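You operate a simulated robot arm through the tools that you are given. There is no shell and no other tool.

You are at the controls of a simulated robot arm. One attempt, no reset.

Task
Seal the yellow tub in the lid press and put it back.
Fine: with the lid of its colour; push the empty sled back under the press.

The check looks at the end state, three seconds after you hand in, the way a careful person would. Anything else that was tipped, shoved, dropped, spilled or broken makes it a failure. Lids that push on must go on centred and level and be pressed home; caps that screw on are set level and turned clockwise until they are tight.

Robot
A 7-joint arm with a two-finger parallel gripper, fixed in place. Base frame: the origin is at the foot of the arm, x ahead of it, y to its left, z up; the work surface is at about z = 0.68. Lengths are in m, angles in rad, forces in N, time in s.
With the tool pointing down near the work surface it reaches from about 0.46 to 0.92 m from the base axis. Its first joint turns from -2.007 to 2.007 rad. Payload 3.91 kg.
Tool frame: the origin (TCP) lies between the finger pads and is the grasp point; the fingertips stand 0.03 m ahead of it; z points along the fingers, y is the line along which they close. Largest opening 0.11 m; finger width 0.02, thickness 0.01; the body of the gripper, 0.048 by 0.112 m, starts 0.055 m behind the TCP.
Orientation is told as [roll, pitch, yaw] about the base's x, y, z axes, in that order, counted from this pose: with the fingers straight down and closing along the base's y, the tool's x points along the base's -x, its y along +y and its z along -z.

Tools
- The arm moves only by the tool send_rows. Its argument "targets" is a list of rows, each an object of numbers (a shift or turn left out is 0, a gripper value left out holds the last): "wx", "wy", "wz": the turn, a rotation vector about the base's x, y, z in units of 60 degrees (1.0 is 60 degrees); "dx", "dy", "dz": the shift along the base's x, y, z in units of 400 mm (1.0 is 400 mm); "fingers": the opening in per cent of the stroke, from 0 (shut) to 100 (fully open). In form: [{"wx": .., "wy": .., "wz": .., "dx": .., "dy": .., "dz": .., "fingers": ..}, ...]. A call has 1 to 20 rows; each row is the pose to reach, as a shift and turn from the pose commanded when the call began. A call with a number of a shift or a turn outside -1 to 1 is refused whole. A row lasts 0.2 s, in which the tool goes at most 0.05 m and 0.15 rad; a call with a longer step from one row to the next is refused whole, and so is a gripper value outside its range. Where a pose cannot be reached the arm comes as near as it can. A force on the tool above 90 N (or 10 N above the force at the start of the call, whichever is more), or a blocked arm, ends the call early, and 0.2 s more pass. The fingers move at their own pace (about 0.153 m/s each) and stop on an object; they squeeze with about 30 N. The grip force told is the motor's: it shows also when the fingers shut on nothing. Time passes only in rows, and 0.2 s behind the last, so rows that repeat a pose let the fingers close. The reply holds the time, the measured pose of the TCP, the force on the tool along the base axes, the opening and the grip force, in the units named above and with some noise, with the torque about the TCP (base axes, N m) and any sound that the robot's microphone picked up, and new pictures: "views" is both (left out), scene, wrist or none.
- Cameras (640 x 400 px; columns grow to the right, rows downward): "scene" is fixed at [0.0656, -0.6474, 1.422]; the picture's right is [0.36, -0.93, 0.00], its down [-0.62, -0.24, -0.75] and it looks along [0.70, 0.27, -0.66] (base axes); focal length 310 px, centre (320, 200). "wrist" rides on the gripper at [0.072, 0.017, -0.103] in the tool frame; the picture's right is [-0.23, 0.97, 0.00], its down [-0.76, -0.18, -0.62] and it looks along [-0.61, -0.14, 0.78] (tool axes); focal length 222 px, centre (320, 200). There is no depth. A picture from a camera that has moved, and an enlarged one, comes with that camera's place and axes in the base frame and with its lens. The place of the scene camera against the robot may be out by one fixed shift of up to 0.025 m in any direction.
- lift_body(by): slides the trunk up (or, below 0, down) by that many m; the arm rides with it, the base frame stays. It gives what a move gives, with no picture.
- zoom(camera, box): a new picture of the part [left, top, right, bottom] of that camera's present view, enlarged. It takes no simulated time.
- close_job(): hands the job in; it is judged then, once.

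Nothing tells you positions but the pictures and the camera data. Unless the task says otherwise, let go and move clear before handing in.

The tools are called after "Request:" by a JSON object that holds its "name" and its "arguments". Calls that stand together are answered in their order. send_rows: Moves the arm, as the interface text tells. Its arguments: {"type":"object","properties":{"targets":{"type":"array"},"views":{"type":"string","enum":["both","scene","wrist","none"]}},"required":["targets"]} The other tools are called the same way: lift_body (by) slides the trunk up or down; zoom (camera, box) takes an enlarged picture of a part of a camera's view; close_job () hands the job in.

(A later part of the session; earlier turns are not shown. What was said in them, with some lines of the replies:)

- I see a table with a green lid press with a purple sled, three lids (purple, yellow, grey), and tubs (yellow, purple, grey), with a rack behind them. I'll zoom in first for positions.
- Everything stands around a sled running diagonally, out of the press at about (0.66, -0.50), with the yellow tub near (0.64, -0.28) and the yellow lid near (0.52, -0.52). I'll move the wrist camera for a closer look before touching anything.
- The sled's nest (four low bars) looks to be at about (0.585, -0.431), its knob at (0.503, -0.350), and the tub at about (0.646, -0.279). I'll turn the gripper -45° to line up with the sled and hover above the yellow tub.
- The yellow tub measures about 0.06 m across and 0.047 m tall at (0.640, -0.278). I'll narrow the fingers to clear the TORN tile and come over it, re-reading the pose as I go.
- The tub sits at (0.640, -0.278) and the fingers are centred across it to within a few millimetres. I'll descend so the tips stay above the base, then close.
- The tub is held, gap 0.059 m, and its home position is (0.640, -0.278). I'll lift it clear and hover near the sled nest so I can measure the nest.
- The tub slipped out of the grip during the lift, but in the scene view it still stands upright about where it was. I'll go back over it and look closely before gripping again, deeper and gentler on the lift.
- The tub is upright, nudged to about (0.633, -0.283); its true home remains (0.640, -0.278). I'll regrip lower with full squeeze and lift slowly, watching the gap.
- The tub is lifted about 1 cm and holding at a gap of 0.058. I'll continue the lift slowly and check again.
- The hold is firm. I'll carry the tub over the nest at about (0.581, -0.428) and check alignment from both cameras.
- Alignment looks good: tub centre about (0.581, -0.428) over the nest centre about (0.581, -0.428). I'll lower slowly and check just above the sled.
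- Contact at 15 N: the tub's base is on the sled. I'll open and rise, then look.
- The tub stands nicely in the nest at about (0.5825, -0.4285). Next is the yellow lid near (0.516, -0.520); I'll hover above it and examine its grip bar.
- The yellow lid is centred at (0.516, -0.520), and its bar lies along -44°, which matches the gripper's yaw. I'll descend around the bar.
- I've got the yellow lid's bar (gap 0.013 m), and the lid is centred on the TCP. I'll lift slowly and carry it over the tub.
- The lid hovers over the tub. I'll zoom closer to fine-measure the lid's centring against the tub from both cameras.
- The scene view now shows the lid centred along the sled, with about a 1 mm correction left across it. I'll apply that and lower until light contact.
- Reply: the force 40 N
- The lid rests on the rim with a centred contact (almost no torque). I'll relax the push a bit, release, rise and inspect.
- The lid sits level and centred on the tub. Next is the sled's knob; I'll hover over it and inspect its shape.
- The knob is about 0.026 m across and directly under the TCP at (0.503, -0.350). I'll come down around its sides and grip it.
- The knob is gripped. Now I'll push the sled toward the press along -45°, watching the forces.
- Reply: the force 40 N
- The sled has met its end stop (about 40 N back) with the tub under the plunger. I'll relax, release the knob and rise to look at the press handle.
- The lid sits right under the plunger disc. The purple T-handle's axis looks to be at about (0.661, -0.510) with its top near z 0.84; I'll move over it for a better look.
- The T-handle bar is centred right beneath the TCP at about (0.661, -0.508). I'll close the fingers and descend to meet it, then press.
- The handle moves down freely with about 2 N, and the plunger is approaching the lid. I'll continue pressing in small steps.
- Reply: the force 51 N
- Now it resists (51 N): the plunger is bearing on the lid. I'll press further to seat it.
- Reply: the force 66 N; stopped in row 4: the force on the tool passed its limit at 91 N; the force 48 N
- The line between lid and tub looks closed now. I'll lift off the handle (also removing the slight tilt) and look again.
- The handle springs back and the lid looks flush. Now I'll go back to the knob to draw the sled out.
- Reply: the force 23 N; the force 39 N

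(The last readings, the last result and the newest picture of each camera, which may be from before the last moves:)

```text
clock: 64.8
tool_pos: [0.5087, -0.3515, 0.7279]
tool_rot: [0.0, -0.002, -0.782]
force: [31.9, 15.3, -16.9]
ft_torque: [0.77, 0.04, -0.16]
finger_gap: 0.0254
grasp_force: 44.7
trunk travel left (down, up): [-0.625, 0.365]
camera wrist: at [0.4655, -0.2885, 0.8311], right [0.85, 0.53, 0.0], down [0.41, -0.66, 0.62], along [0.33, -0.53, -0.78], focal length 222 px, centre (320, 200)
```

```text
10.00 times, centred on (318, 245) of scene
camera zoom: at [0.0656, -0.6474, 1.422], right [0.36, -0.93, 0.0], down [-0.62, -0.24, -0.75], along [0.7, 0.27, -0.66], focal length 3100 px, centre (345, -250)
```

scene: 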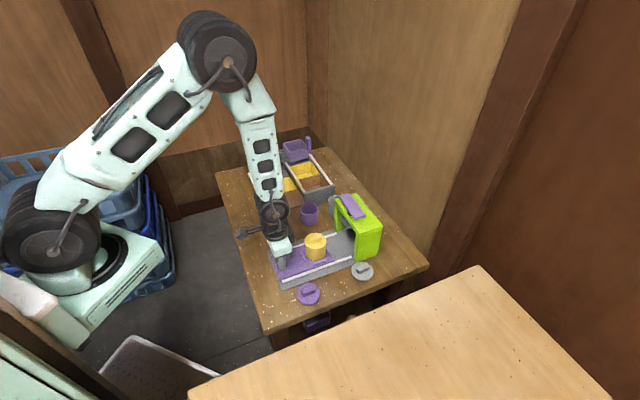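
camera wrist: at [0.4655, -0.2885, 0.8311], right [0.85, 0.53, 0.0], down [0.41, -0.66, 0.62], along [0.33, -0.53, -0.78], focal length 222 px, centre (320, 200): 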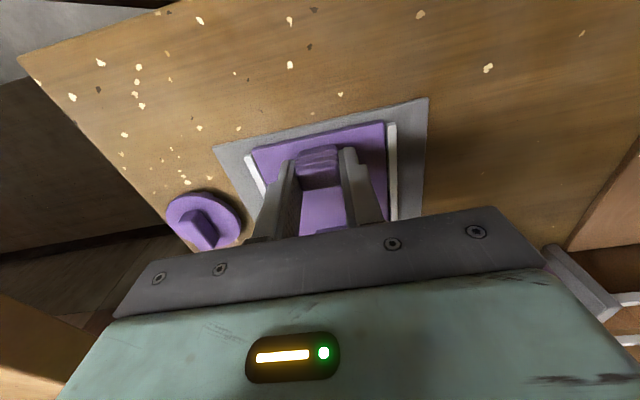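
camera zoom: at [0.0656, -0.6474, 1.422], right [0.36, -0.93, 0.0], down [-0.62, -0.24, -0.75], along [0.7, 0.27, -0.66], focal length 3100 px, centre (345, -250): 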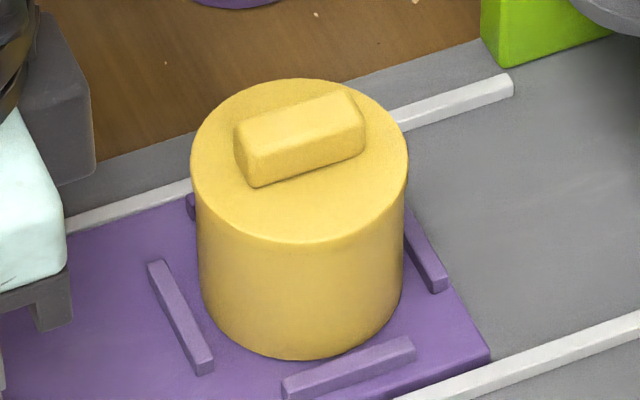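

The lid is now fully home: level and flush, with no gap line. I'll release the knob, rise, and move over the sealed tub.

Request:
{"name": "send_rows", "arguments": {"targets": [{"dx": 0.0045, "dy": 0.001}, {"dx": 0.0045, "dy": 0.001, "fingers": 20}, {"dx": 0.0045, "dy": 0.001, "fingers": 42}, {"dx": 0.0045, "dy": 0.001, "fingers": 42}, {"dx": 0.0045, "dy": 0.001, "dz": 0.08}, {"dx": 0.0045, "dy": 0.001, "dz": 0.18}, {"dx": 0.0045, "dy": 0.001, "dz": 0.27}, {"dx": 0.05, "dy": -0.05, "dz": 0.29, "fingers": 75}, {"dx": 0.11, "dy": -0.11, "dz": 0.29}, {"dx": 0.17, "dy": -0.17, "dz": 0.29}, {"dx": 0.19, "dy": -0.193, "dz": 0.29}, {"dx": 0.19, "dy": -0.193, "dz": 0.29}]}}

Request:
{"name": "zoom", "arguments": {"camera": "wrist", "box": [220, 30, 420, 210]}}

Request:
{"name": "zoom", "arguments": {"camera": "scene", "box": [260, 190, 380, 290]}}

```text
clock: 67.3
tool_pos: [0.582, -0.4309, 0.8425]
tool_rot: [-0.001, 0.002, -0.784]
force: [0.1, 0.7, -0.2]
ft_torque: [-0.03, -0.01, 0.0]
finger_gap: 0.0825
grasp_force: 0.1
trunk travel left (down, up): [-0.625, 0.365]
camera wrist: at [0.5411, -0.3671, 0.9466], right [0.85, 0.53, 0.0], down [0.41, -0.66, 0.62], along [0.33, -0.53, -0.78], focal length 222 px, centre (320, 200)
```

scene: 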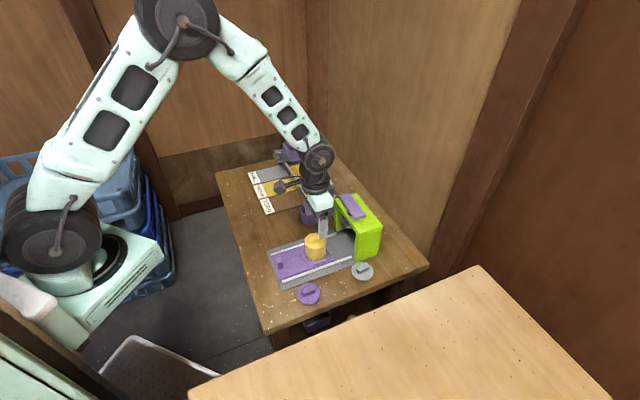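
wrist: 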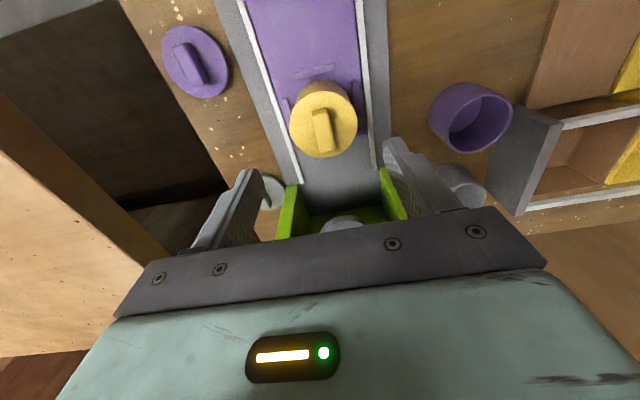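

```text
2.22 times, centred on (320, 120) of wrist
camera zoom: at [0.5411, -0.3671, 0.9466], right [0.85, 0.53, 0.0], down [0.41, -0.66, 0.62], along [0.33, -0.53, -0.78], focal length 494 px, centre (320, 378)
```

zoom: 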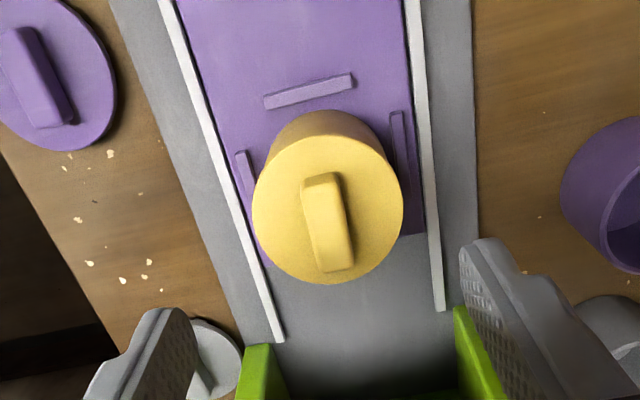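

```text
4.00 times, centred on (320, 240) of scene
camera zoom: at [0.0656, -0.6474, 1.422], right [0.36, -0.93, 0.0], down [-0.62, -0.24, -0.75], along [0.7, 0.27, -0.66], focal length 1240 px, centre (320, 40)
```

zoom: 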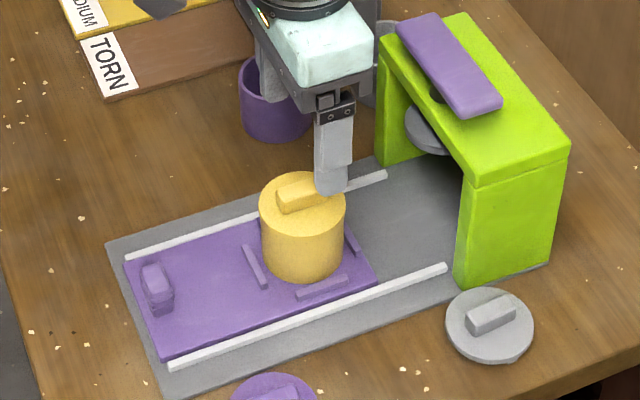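

Request:
{"name": "send_rows", "arguments": {"targets": [{"dx": 0.0015, "dy": 0.007, "dz": -0.07}, {"dx": 0.0015, "dy": 0.007, "dz": -0.15}, {"dx": 0.0015, "dy": 0.007, "dz": -0.22}, {"dx": 0.0015, "dy": 0.007, "dz": -0.268}, {"dx": 0.0015, "dy": 0.007, "dz": -0.268}]}}

Request:
{"name": "zoom", "arguments": {"camera": "wrist", "box": [220, 60, 420, 240]}}

Request:
{"name": "zoom", "arguments": {"camera": "scene", "box": [290, 210, 350, 270]}}

```text
clock: 68.5
tool_pos: [0.5804, -0.4287, 0.7376]
tool_rot: [-0.001, 0.003, -0.786]
force: [-0.3, -0.1, 0.3]
ft_torque: [0.02, 0.01, -0.01]
finger_gap: 0.0825
grasp_force: 0.0
trunk travel left (down, up): [-0.625, 0.365]
camera wrist: at [0.5401, -0.3645, 0.8415], right [0.85, 0.53, 0.0], down [0.41, -0.66, 0.62], along [0.33, -0.53, -0.78], focal length 222 px, centre (320, 200)
```

scene: 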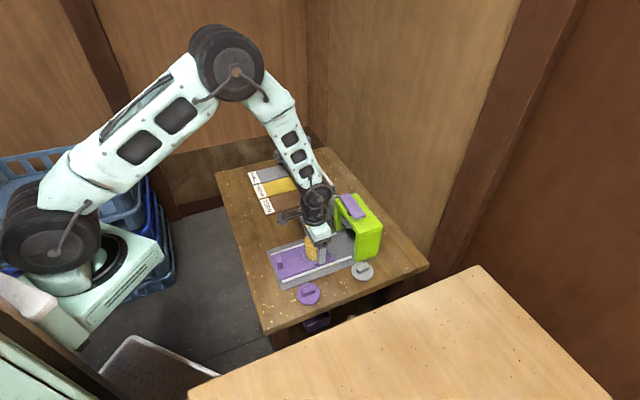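
wrist: 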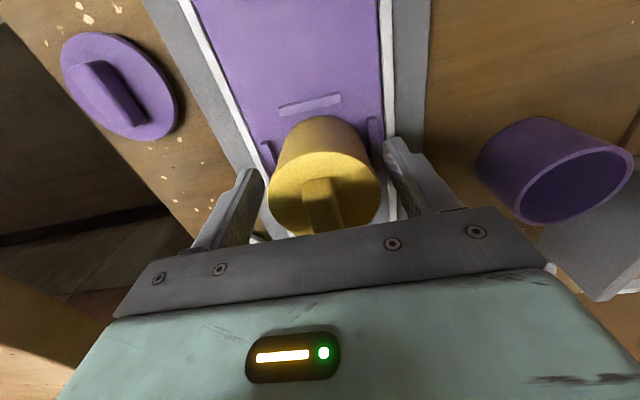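

```text
2.22 times, centred on (320, 150) of wrist
camera zoom: at [0.5401, -0.3645, 0.8415], right [0.85, 0.53, 0.0], down [0.41, -0.66, 0.62], along [0.33, -0.53, -0.78], focal length 494 px, centre (320, 311)
```

zoom: 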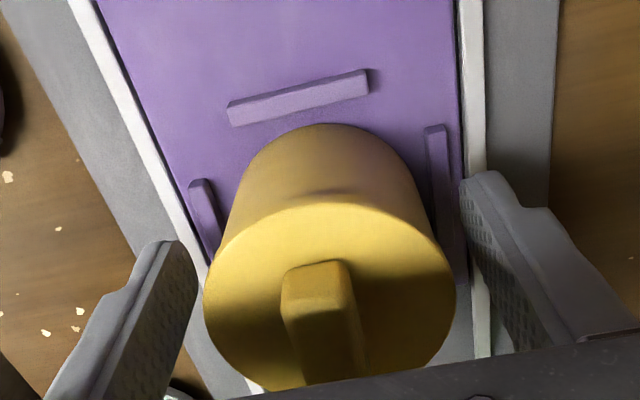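

```text
6.67 times, centred on (320, 240) of scene
camera zoom: at [0.0656, -0.6474, 1.422], right [0.36, -0.93, 0.0], down [-0.62, -0.24, -0.75], along [0.7, 0.27, -0.66], focal length 2066 px, centre (320, -67)
```

zoom: 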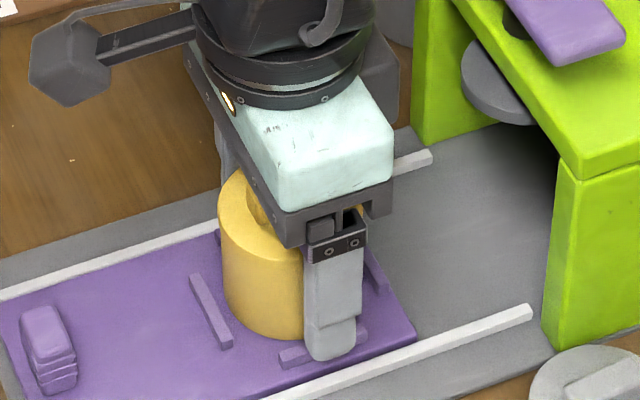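

Request:
{"name": "send_rows", "arguments": {"targets": [{"dx": 0.002, "dy": 0.001, "dz": -0.006}, {"dx": 0.002, "dy": 0.001, "dz": -0.006, "fingers": 60}, {"dx": 0.002, "dy": 0.001, "dz": -0.006, "fingers": 40}, {"dx": 0.002, "dy": 0.001, "dz": -0.006, "fingers": 0}, {"dx": 0.002, "dy": 0.001, "dz": -0.006, "fingers": 0}, {"dx": 0.002, "dy": 0.001, "dz": 0.002}, {"dx": 0.002, "dy": 0.001, "dz": 0.012}, {"dx": 0.002, "dy": 0.001, "dz": 0.022}, {"dx": 0.002, "dy": 0.001, "dz": 0.022}]}}

Request:
{"name": "zoom", "arguments": {"camera": "wrist", "box": [220, 60, 420, 240]}}

Request:
{"name": "zoom", "arguments": {"camera": "scene", "box": [290, 210, 350, 270]}}

```text
clock: 70.5
tool_pos: [0.5825, -0.4266, 0.7454]
tool_rot: [-0.001, 0.002, -0.785]
force: [0.5, 1.0, -0.1]
ft_torque: [0.01, 0.01, -0.01]
finger_gap: 0.0592
grasp_force: 29.9
trunk travel left (down, up): [-0.625, 0.365]
camera wrist: at [0.5409, -0.364, 0.8487], right [0.85, 0.53, 0.0], down [0.41, -0.66, 0.62], along [0.33, -0.53, -0.78], focal length 222 px, centre (320, 200)
```

scene: 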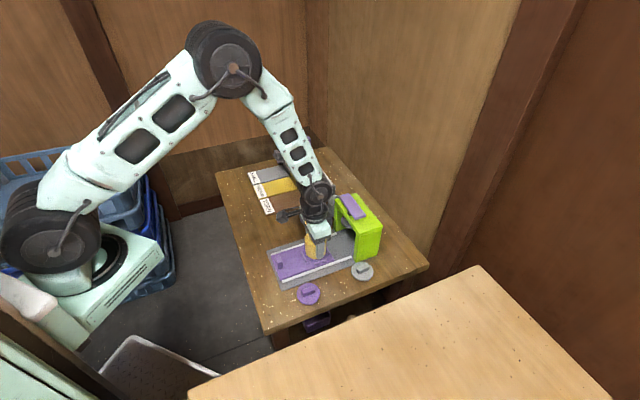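
wrist: 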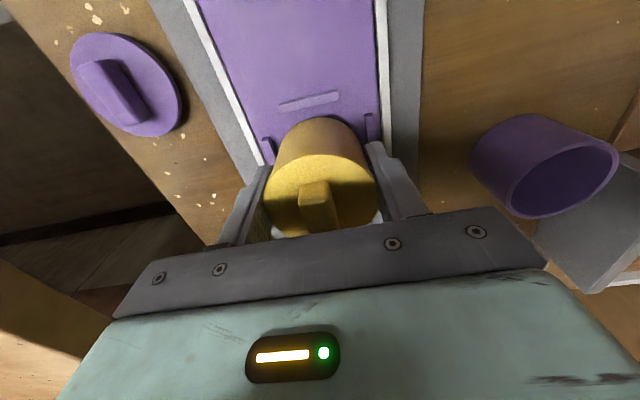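

```text
2.22 times, centred on (320, 150) of wrist
camera zoom: at [0.5409, -0.364, 0.8487], right [0.85, 0.53, 0.0], down [0.41, -0.66, 0.62], along [0.33, -0.53, -0.78], focal length 494 px, centre (320, 311)
```

zoom: 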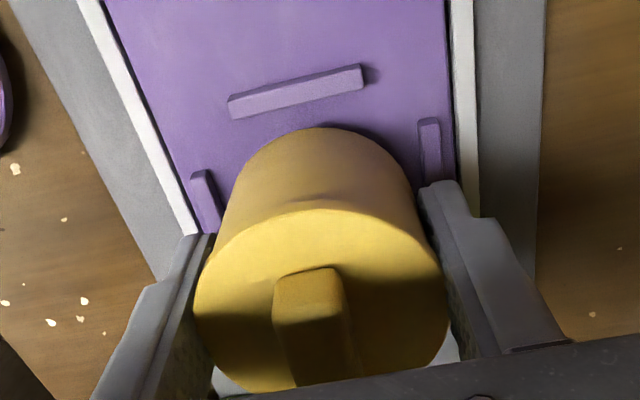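

```text
6.67 times, centred on (320, 240) of scene
camera zoom: at [0.0656, -0.6474, 1.422], right [0.36, -0.93, 0.0], down [-0.62, -0.24, -0.75], along [0.7, 0.27, -0.66], focal length 2066 px, centre (320, -67)
```

zoom: 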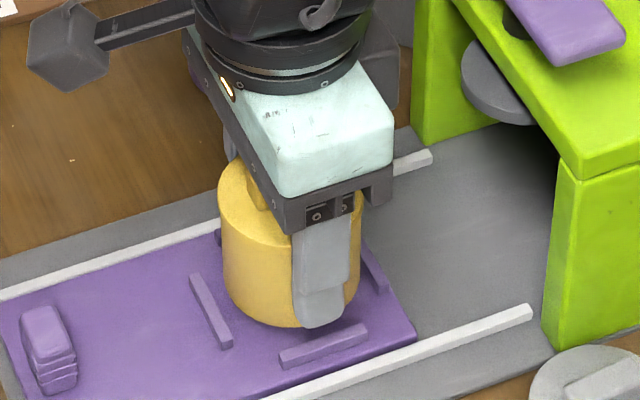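

The sealed tub comes up as one piece. I'll lift it slowly, carry it to its home spot (0.640, -0.278), and hover there to check.

Request:
{"name": "send_rows", "arguments": {"targets": [{"dz": 0.01}, {"dz": 0.025}, {"dz": 0.045}, {"dz": 0.065}, {"dz": 0.085}, {"dz": 0.1}, {"dz": 0.11}, {"dz": 0.112, "dx": 0.008, "dy": 0.02}, {"dz": 0.112, "dx": 0.024, "dy": 0.06}, {"dz": 0.112, "dx": 0.041, "dy": 0.105}, {"dz": 0.112, "dx": 0.058, "dy": 0.15}, {"dz": 0.112, "dx": 0.075, "dy": 0.195}, {"dz": 0.112, "dx": 0.093, "dy": 0.24}, {"dz": 0.112, "dx": 0.11, "dy": 0.285}, {"dz": 0.112, "dx": 0.127, "dy": 0.327}, {"dz": 0.112, "dx": 0.139, "dy": 0.356}, {"dz": 0.112, "dx": 0.1445, "dy": 0.3715}, {"dz": 0.112, "dx": 0.1445, "dy": 0.3715}]}}

Request:
{"name": "zoom", "arguments": {"camera": "wrist", "box": [220, 60, 420, 240]}}

Request:
{"name": "zoom", "arguments": {"camera": "scene", "box": [250, 170, 330, 250]}}

```text
clock: 74.3
tool_pos: [0.6388, -0.2785, 0.7879]
tool_rot: [-0.002, 0.002, -0.784]
force: [0.9, -0.3, -0.3]
ft_torque: [-0.03, 0.01, 0.03]
finger_gap: 0.0591
grasp_force: 30.0
trunk travel left (down, up): [-0.625, 0.365]
camera wrist: at [0.5993, -0.2151, 0.8926], right [0.85, 0.53, 0.0], down [0.41, -0.66, 0.62], along [0.33, -0.53, -0.78], focal length 222 px, centre (320, 200)
```

scene: 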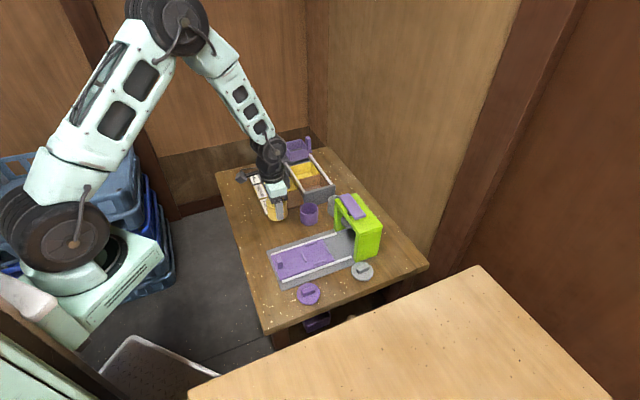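
wrist: 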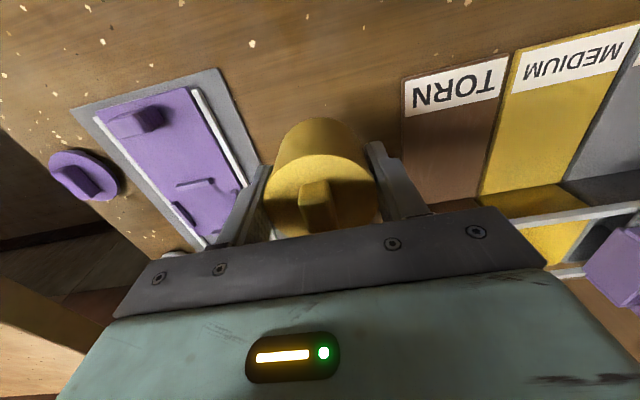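

```text
2.22 times, centred on (320, 150) of wrist
camera zoom: at [0.5993, -0.2151, 0.8926], right [0.85, 0.53, 0.0], down [0.41, -0.66, 0.62], along [0.33, -0.53, -0.78], focal length 494 px, centre (320, 311)
```

zoom: 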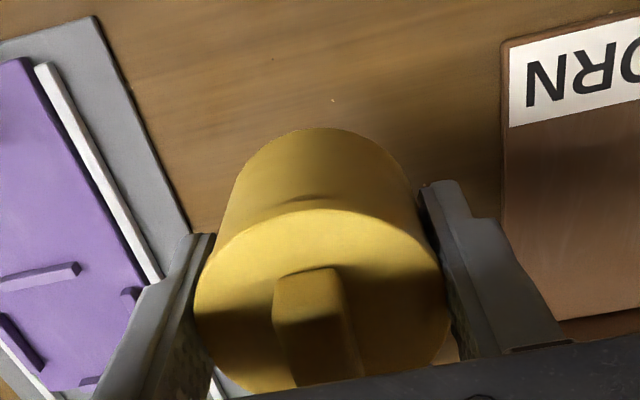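

```text
5.00 times, centred on (290, 210) of scene
camera zoom: at [0.0656, -0.6474, 1.422], right [0.36, -0.93, 0.0], down [-0.62, -0.24, -0.75], along [0.7, 0.27, -0.66], focal length 1550 px, centre (470, 150)
```

zoom: 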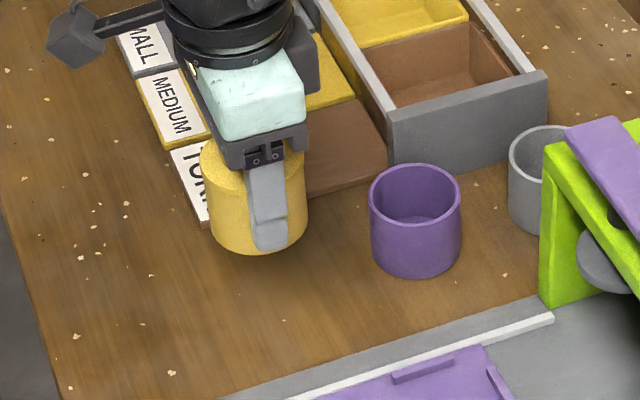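

Request:
{"name": "send_rows", "arguments": {"targets": [{"dx": 0.003, "dy": 0.001, "dz": -0.02}, {"dx": 0.003, "dy": 0.001, "dz": -0.05}, {"dx": 0.003, "dy": 0.001, "dz": -0.08}, {"dx": 0.003, "dy": 0.001, "dz": -0.11}, {"dx": 0.003, "dy": 0.001, "dz": -0.135}, {"dx": 0.003, "dy": 0.001, "dz": -0.142}, {"dx": 0.003, "dy": 0.001, "dz": -0.142}], "views": "none"}}

Request:
{"name": "zoom", "arguments": {"camera": "scene", "box": [250, 170, 330, 250]}}

```text
clock: 76.0
tool_pos: [0.6416, -0.2777, 0.731]
tool_rot: [0.0, 0.003, -0.786]
force: [0.7, 0.3, -0.5]
ft_torque: [0.0, 0.02, -0.02]
finger_gap: 0.0592
grasp_force: 29.9
trunk travel left (down, up): [-0.625, 0.365]
```

```text
5.00 times, centred on (290, 210) of scene
camera zoom: at [0.0656, -0.6474, 1.422], right [0.36, -0.93, 0.0], down [-0.62, -0.24, -0.75], along [0.7, 0.27, -0.66], focal length 1550 px, centre (470, 150)
```

zoom: 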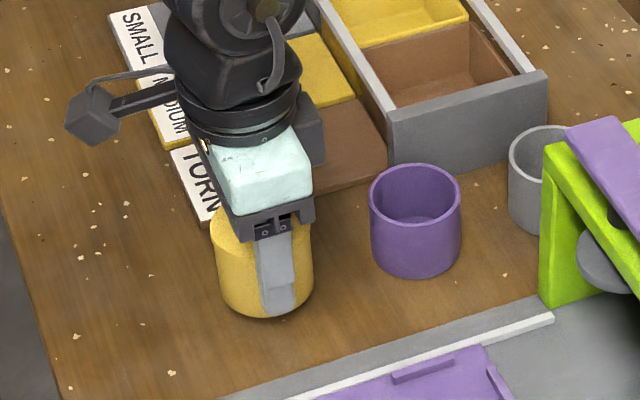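

Request:
{"name": "send_rows", "arguments": {"targets": [{"dz": -0.004}, {"dz": -0.008}, {"dz": -0.012}, {"dz": -0.012}], "views": "none"}}

```text
clock: 77.0
tool_pos: [0.6411, -0.2778, 0.7275]
tool_rot: [-0.001, 0.001, -0.784]
force: [0.0, 0.6, -0.9]
ft_torque: [0.0, -0.01, 0.0]
finger_gap: 0.0592
grasp_force: 29.9
trunk travel left (down, up): [-0.625, 0.365]
```

Request:
{"name": "send_rows", "arguments": {"targets": [{"dz": -0.003}, {"dz": -0.006}, {"dz": -0.006}], "views": "none"}}

```text
clock: 77.8
tool_pos: [0.6415, -0.2777, 0.7245]
tool_rot: [-0.002, 0.002, -0.786]
force: [0.4, 0.3, 0.2]
ft_torque: [0.02, -0.01, 0.02]
finger_gap: 0.059
grasp_force: 30.6
trunk travel left (down, up): [-0.625, 0.365]
```

Request:
{"name": "send_rows", "arguments": {"targets": [{"dz": -0.003}, {"dz": -0.005}, {"dz": -0.005}], "views": "none"}}

Request:
{"name": "zoom", "arguments": {"camera": "scene", "box": [250, 170, 330, 250]}}

```text
clock: 78.5
tool_pos: [0.6421, -0.2778, 0.7233]
tool_rot: [-0.002, 0.002, -0.785]
force: [0.9, -0.2, 3.4]
ft_torque: [-0.02, -0.04, -0.04]
finger_gap: 0.0591
grasp_force: 29.9
trunk travel left (down, up): [-0.625, 0.365]
```

```text
5.00 times, centred on (290, 210) of scene
camera zoom: at [0.0656, -0.6474, 1.422], right [0.36, -0.93, 0.0], down [-0.62, -0.24, -0.75], along [0.7, 0.27, -0.66], focal length 1550 px, centre (470, 150)
```

zoom: 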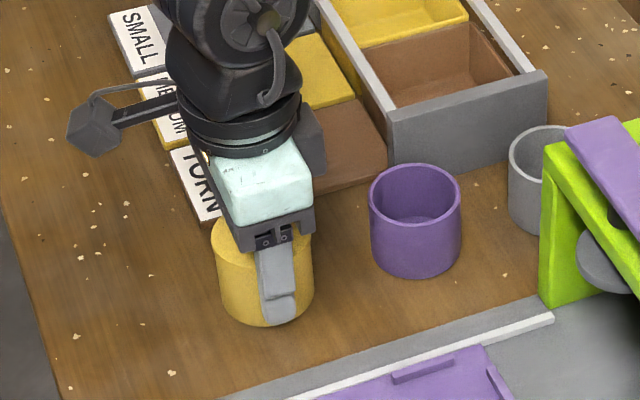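

The tub touches down (3 N) at its home spot. I'll release gently and rise.

Request:
{"name": "send_rows", "arguments": {"targets": [{"dz": -0.001}, {"dz": -0.001, "fingers": 60}, {"dz": 0.0, "fingers": 75}, {"dz": 0.0, "fingers": 75}, {"dz": 0.06}, {"dz": 0.14}, {"dz": 0.24}, {"dz": 0.34}, {"dz": 0.34}]}}

Request:
{"name": "zoom", "arguments": {"camera": "wrist", "box": [180, 0, 480, 220]}}

Request:
{"name": "zoom", "arguments": {"camera": "scene", "box": [250, 190, 320, 250]}}

```text
clock: 80.5
tool_pos: [0.639, -0.2774, 0.8621]
tool_rot: [0.0, 0.002, -0.786]
force: [-0.2, -0.7, 0.0]
ft_torque: [0.01, 0.02, -0.02]
finger_gap: 0.0824
grasp_force: 0.1
trunk travel left (down, up): [-0.625, 0.365]
camera wrist: at [0.598, -0.2146, 0.9659], right [0.85, 0.53, 0.0], down [0.41, -0.66, 0.62], along [0.33, -0.53, -0.78], focal length 222 px, centre (320, 200)
```

scene: 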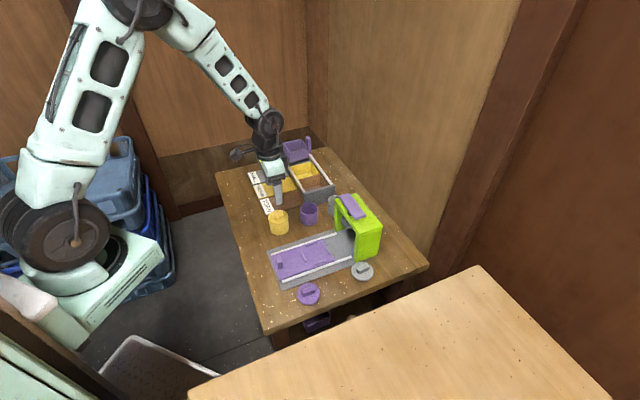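
wrist: 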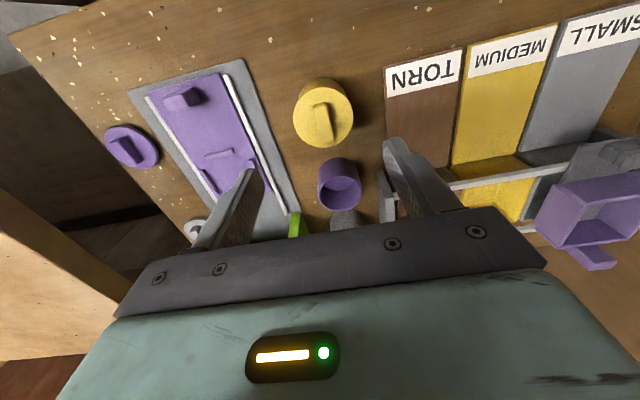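

```text
1.82 times, centred on (330, 110) of wrist
camera zoom: at [0.598, -0.2146, 0.9659], right [0.85, 0.53, 0.0], down [0.41, -0.66, 0.62], along [0.33, -0.53, -0.78], focal length 404 px, centre (302, 364)
```

zoom: 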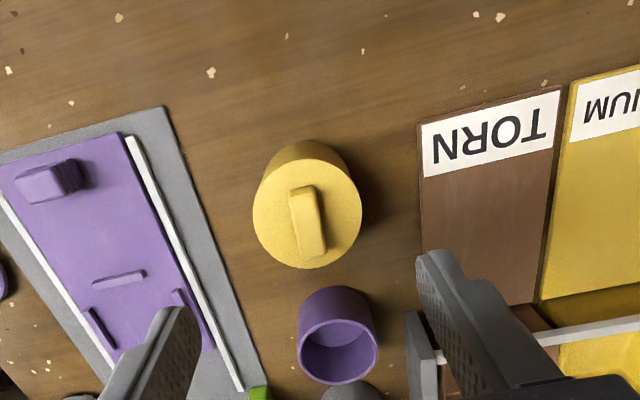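

```text
6.67 times, centred on (285, 220) of scene
camera zoom: at [0.0656, -0.6474, 1.422], right [0.36, -0.93, 0.0], down [-0.62, -0.24, -0.75], along [0.7, 0.27, -0.66], focal length 2066 px, centre (553, 67)
```

zoom: 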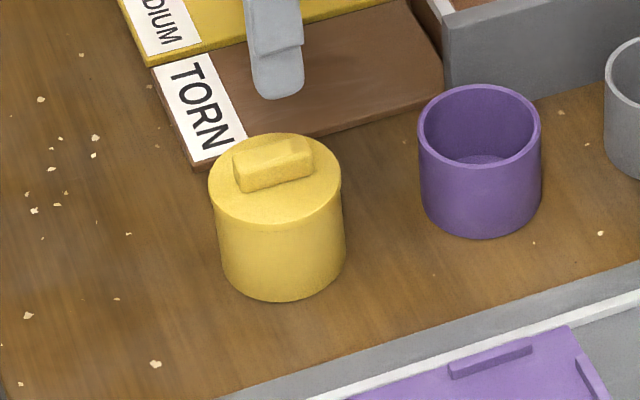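

The sealed tub is back at its original place, level. Last job: push the empty sled back under the press, so I'm heading to the knob.

Request:
{"name": "send_rows", "arguments": {"targets": [{"dx": -0.06, "dy": -0.033, "fingers": 42}, {"dx": -0.15, "dy": -0.081}, {"dx": -0.25, "dy": -0.135}, {"dx": -0.32, "dy": -0.173, "dz": -0.05}, {"dx": -0.335, "dy": -0.1815, "dz": -0.14}, {"dx": -0.335, "dy": -0.1815, "dz": -0.14}]}}

Request:
{"name": "zoom", "arguments": {"camera": "wrist", "box": [220, 30, 420, 210]}}

```text
clock: 82.0
tool_pos: [0.5075, -0.3494, 0.8048]
tool_rot: [-0.002, 0.001, -0.785]
force: [-0.6, -0.6, -0.1]
ft_torque: [0.05, 0.03, 0.0]
finger_gap: 0.0462
grasp_force: 0.2
trunk travel left (down, up): [-0.625, 0.365]
camera wrist: at [0.4667, -0.2871, 0.909], right [0.85, 0.53, 0.0], down [0.41, -0.66, 0.62], along [0.33, -0.53, -0.78], focal length 222 px, centre (320, 200)
```

scene: 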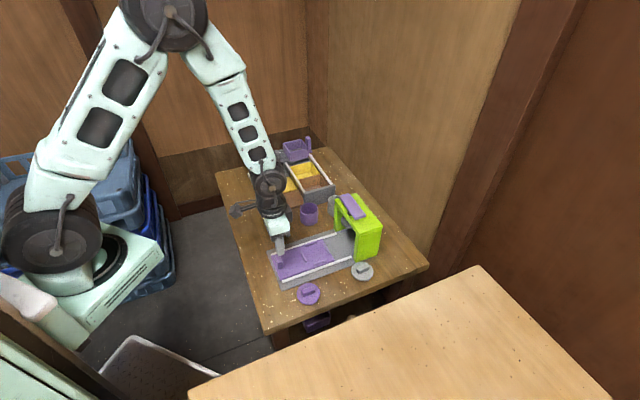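
wrist: 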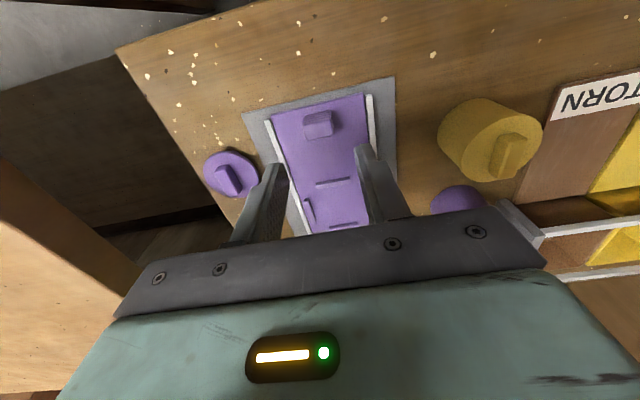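

```text
2.22 times, centred on (320, 120) of wrist
camera zoom: at [0.4667, -0.2871, 0.909], right [0.85, 0.53, 0.0], down [0.41, -0.66, 0.62], along [0.33, -0.53, -0.78], focal length 494 px, centre (320, 378)
```

zoom: 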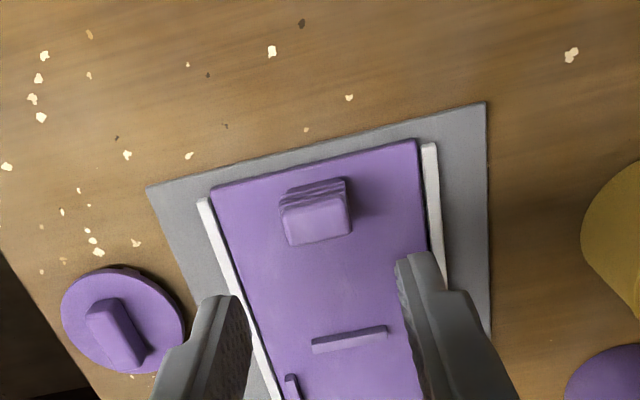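

Request:
{"name": "send_rows", "arguments": {"targets": [{"dx": -0.009, "dy": 0.004, "dz": -0.07}, {"dx": -0.009, "dy": 0.004, "dz": -0.15}, {"dx": -0.009, "dy": 0.004, "dz": -0.194}, {"dx": -0.009, "dy": 0.004, "dz": -0.194}, {"dx": -0.009, "dy": 0.004, "dz": -0.194, "fingers": 25}, {"dx": -0.009, "dy": 0.004, "dz": -0.194, "fingers": 0}, {"dx": -0.009, "dy": 0.004, "dz": -0.194, "fingers": 0}], "views": "wrist"}}

```text
clock: 83.5
tool_pos: [0.5044, -0.3476, 0.7227]
tool_rot: [-0.001, 0.002, -0.785]
force: [3.8, 2.8, -5.7]
ft_torque: [-0.23, -0.6, 0.03]
finger_gap: 0.0257
grasp_force: 44.6
trunk travel left (down, up): [-0.625, 0.365]
camera wrist: at [0.4624, -0.2847, 0.828], right [0.85, 0.53, 0.0], down [0.41, -0.66, 0.62], along [0.33, -0.53, -0.78], focal length 222 px, centre (320, 200)
```

wrist: 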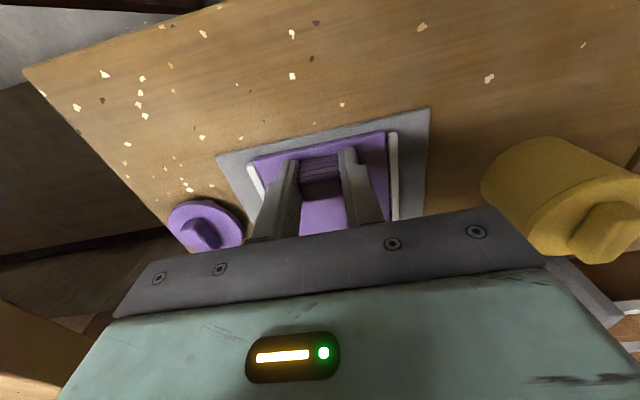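

Request:
{"name": "send_rows", "arguments": {"targets": [{"dx": 0.002, "dy": -0.001, "dz": 0.003}, {"dx": 0.012, "dy": -0.011, "dz": 0.004}, {"dx": 0.032, "dy": -0.031, "dz": 0.004}, {"dx": 0.055, "dy": -0.054, "dz": 0.004}, {"dx": 0.08, "dy": -0.079, "dz": 0.004}, {"dx": 0.105, "dy": -0.104, "dz": 0.004}, {"dx": 0.13, "dy": -0.129, "dz": 0.004}, {"dx": 0.155, "dy": -0.154, "dz": 0.004}, {"dx": 0.175, "dy": -0.175, "dz": 0.004}, {"dx": 0.19, "dy": -0.19, "dz": 0.004}, {"dx": 0.198, "dy": -0.2, "dz": 0.004}, {"dx": 0.203, "dy": -0.207, "dz": 0.004}, {"dx": 0.203, "dy": -0.207, "dz": 0.004}]}}

Request:
{"name": "zoom", "arguments": {"camera": "scene", "box": [280, 190, 390, 290]}}

```text
clock: 86.3
tool_pos: [0.5817, -0.4272, 0.7274]
tool_rot: [-0.001, 0.014, -0.784]
force: [-12.0, 38.5, -12.1]
ft_torque: [0.97, 0.44, 0.09]
finger_gap: 0.0253
grasp_force: 44.8
trunk travel left (down, up): [-0.625, 0.365]
camera wrist: at [0.5418, -0.3645, 0.8322], right [0.85, 0.53, 0.0], down [0.42, -0.67, 0.61], along [0.32, -0.52, -0.79], focal length 222 px, centre (320, 200)
```

scene: 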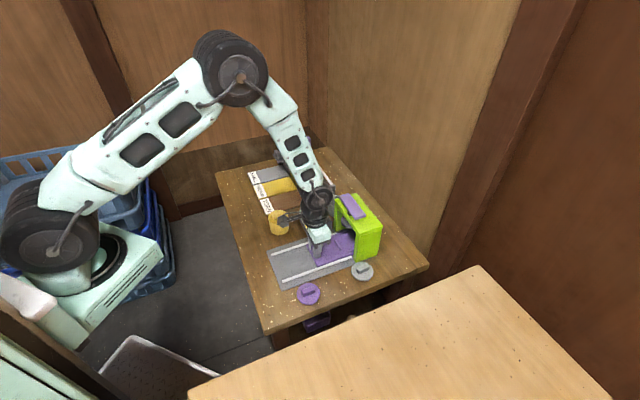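
wrist: 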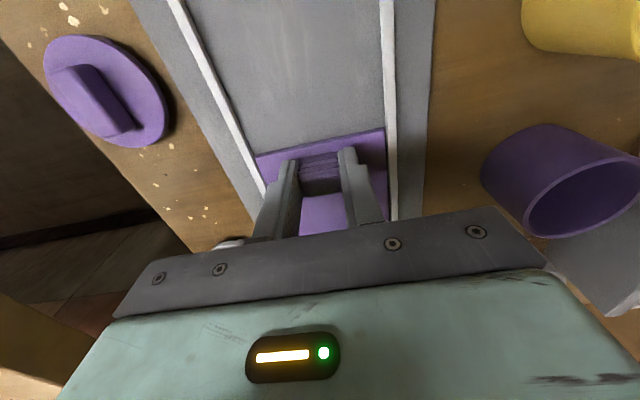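

```text
4.00 times, centred on (335, 240) of scene
camera zoom: at [0.0656, -0.6474, 1.422], right [0.36, -0.93, 0.0], down [-0.62, -0.24, -0.75], along [0.7, 0.27, -0.66], focal length 1240 px, centre (260, 40)
```

zoom: 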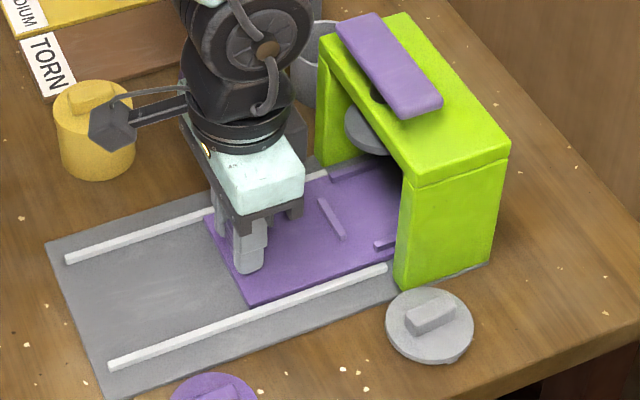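

The sled is at its end stop. I'll relax, release the knob and move well clear.

Request:
{"name": "send_rows", "arguments": {"targets": [{"dx": -0.003, "dy": 0.006, "dz": 0.0}, {"dx": -0.004, "dy": 0.008, "dz": 0.0}, {"dx": -0.004, "dy": 0.008, "fingers": 20}, {"dx": -0.004, "dy": 0.008, "fingers": 42}, {"dx": -0.004, "dy": 0.008, "fingers": 42}, {"dx": -0.004, "dy": 0.008, "dz": 0.06}, {"dx": -0.004, "dy": 0.008, "dz": 0.16}, {"dx": -0.004, "dy": 0.008, "dz": 0.26}, {"dx": -0.03, "dy": 0.02, "dz": 0.37}, {"dx": -0.08, "dy": 0.04, "dz": 0.47}, {"dx": -0.15, "dy": 0.06, "dz": 0.55}, {"dx": -0.2, "dy": 0.1, "dz": 0.6}, {"dx": -0.2, "dy": 0.1, "dz": 0.6}]}}

Request:
{"name": "zoom", "arguments": {"camera": "scene", "box": [240, 150, 400, 310]}}

Request:
{"name": "zoom", "arguments": {"camera": "scene", "box": [255, 195, 315, 245]}}

Request:
{"name": "zoom", "arguments": {"camera": "scene", "box": [300, 190, 390, 290]}}

```text
clock: 89.2
tool_pos: [0.5051, -0.3908, 0.969]
tool_rot: [-0.001, 0.003, -0.785]
force: [-0.8, 0.3, -0.1]
ft_torque: [0.02, -0.01, 0.01]
finger_gap: 0.0461
grasp_force: 0.1
trunk travel left (down, up): [-0.625, 0.365]
camera wrist: at [0.4652, -0.3282, 1.0735], right [0.85, 0.53, 0.0], down [0.41, -0.66, 0.62], along [0.33, -0.53, -0.78], focal length 222 px, centre (320, 200)
```

scene: 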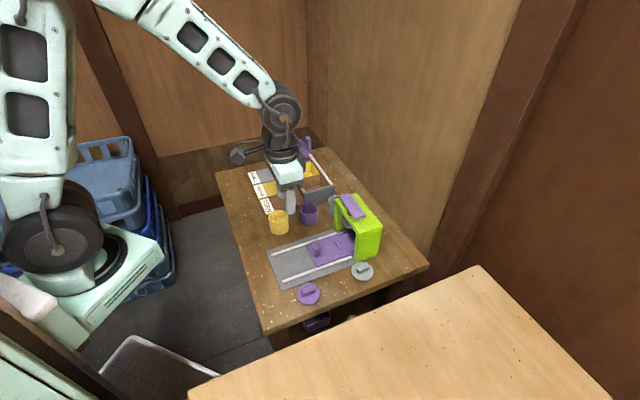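
wrist: 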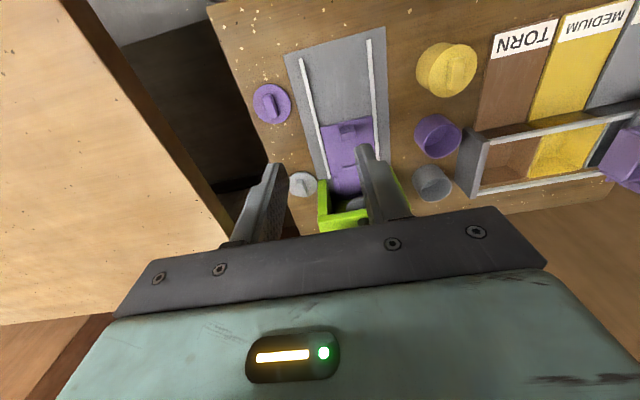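

```text
2.50 times, centred on (320, 230) of scene
camera zoom: at [0.0656, -0.6474, 1.422], right [0.36, -0.93, 0.0], down [-0.62, -0.24, -0.75], along [0.7, 0.27, -0.66], focal length 775 px, centre (320, 125)
```

zoom: 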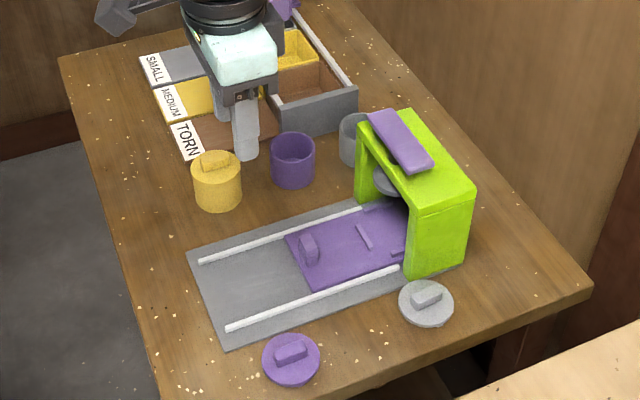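

```text
8.00 times, centred on (285, 220) of scene
camera zoom: at [0.0656, -0.6474, 1.422], right [0.36, -0.93, 0.0], down [-0.62, -0.24, -0.75], along [0.7, 0.27, -0.66], focal length 2480 px, centre (600, 40)
```

zoom: 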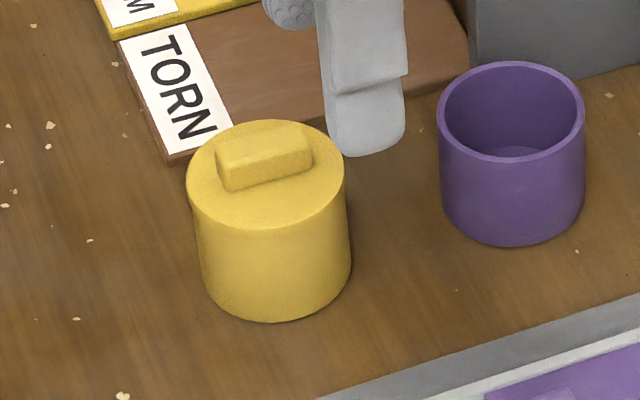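

```text
4.00 times, centred on (345, 240) of scene
camera zoom: at [0.0656, -0.6474, 1.422], right [0.36, -0.93, 0.0], down [-0.62, -0.24, -0.75], along [0.7, 0.27, -0.66], focal length 1240 px, centre (220, 40)
```

zoom: 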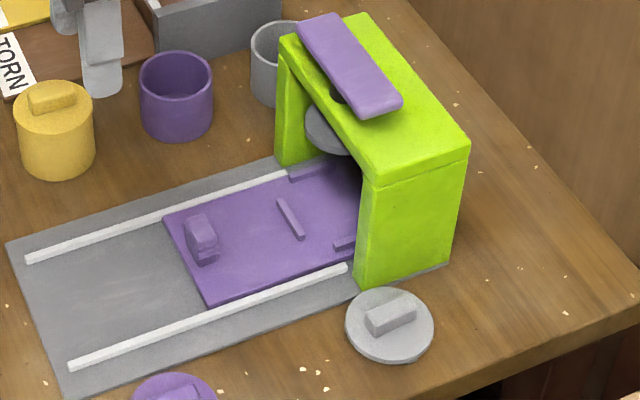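

The yellow tub stands in its original place with its yellow lid level and flush. The empty sled is at its stop under the press, nothing else has moved, and the arm is clear, so I'm handing in.

Request:
{"name": "close_job", "arguments": {}}

```text
The job is handed in.
```

The job is handed in: the yellow tub is sealed with the yellow lid and back in its place, and the empty sled is under the press. In the last pictures the lid looks level and flush, with no gap line.

- **Slip on the first grip:** the tub slid out of the fingers on my first lift and shifted about 8 mm, but stayed upright. I regripped it lower and lifted slowly. At the end I set it back within about 1 to 2 mm of where it started.
- **Pressing:** I pushed the press handle until the 90 N force limit stopped the arm. There was no click to confirm it. I judged the lid seated because the gap under it had closed and the sealed tub lifted as one piece.
- **Sled:** it is pushed against its end stop, in the same position as when it held the tub for pressing.

I saw nothing else moved or tipped, and the arm is up and clear of the table.
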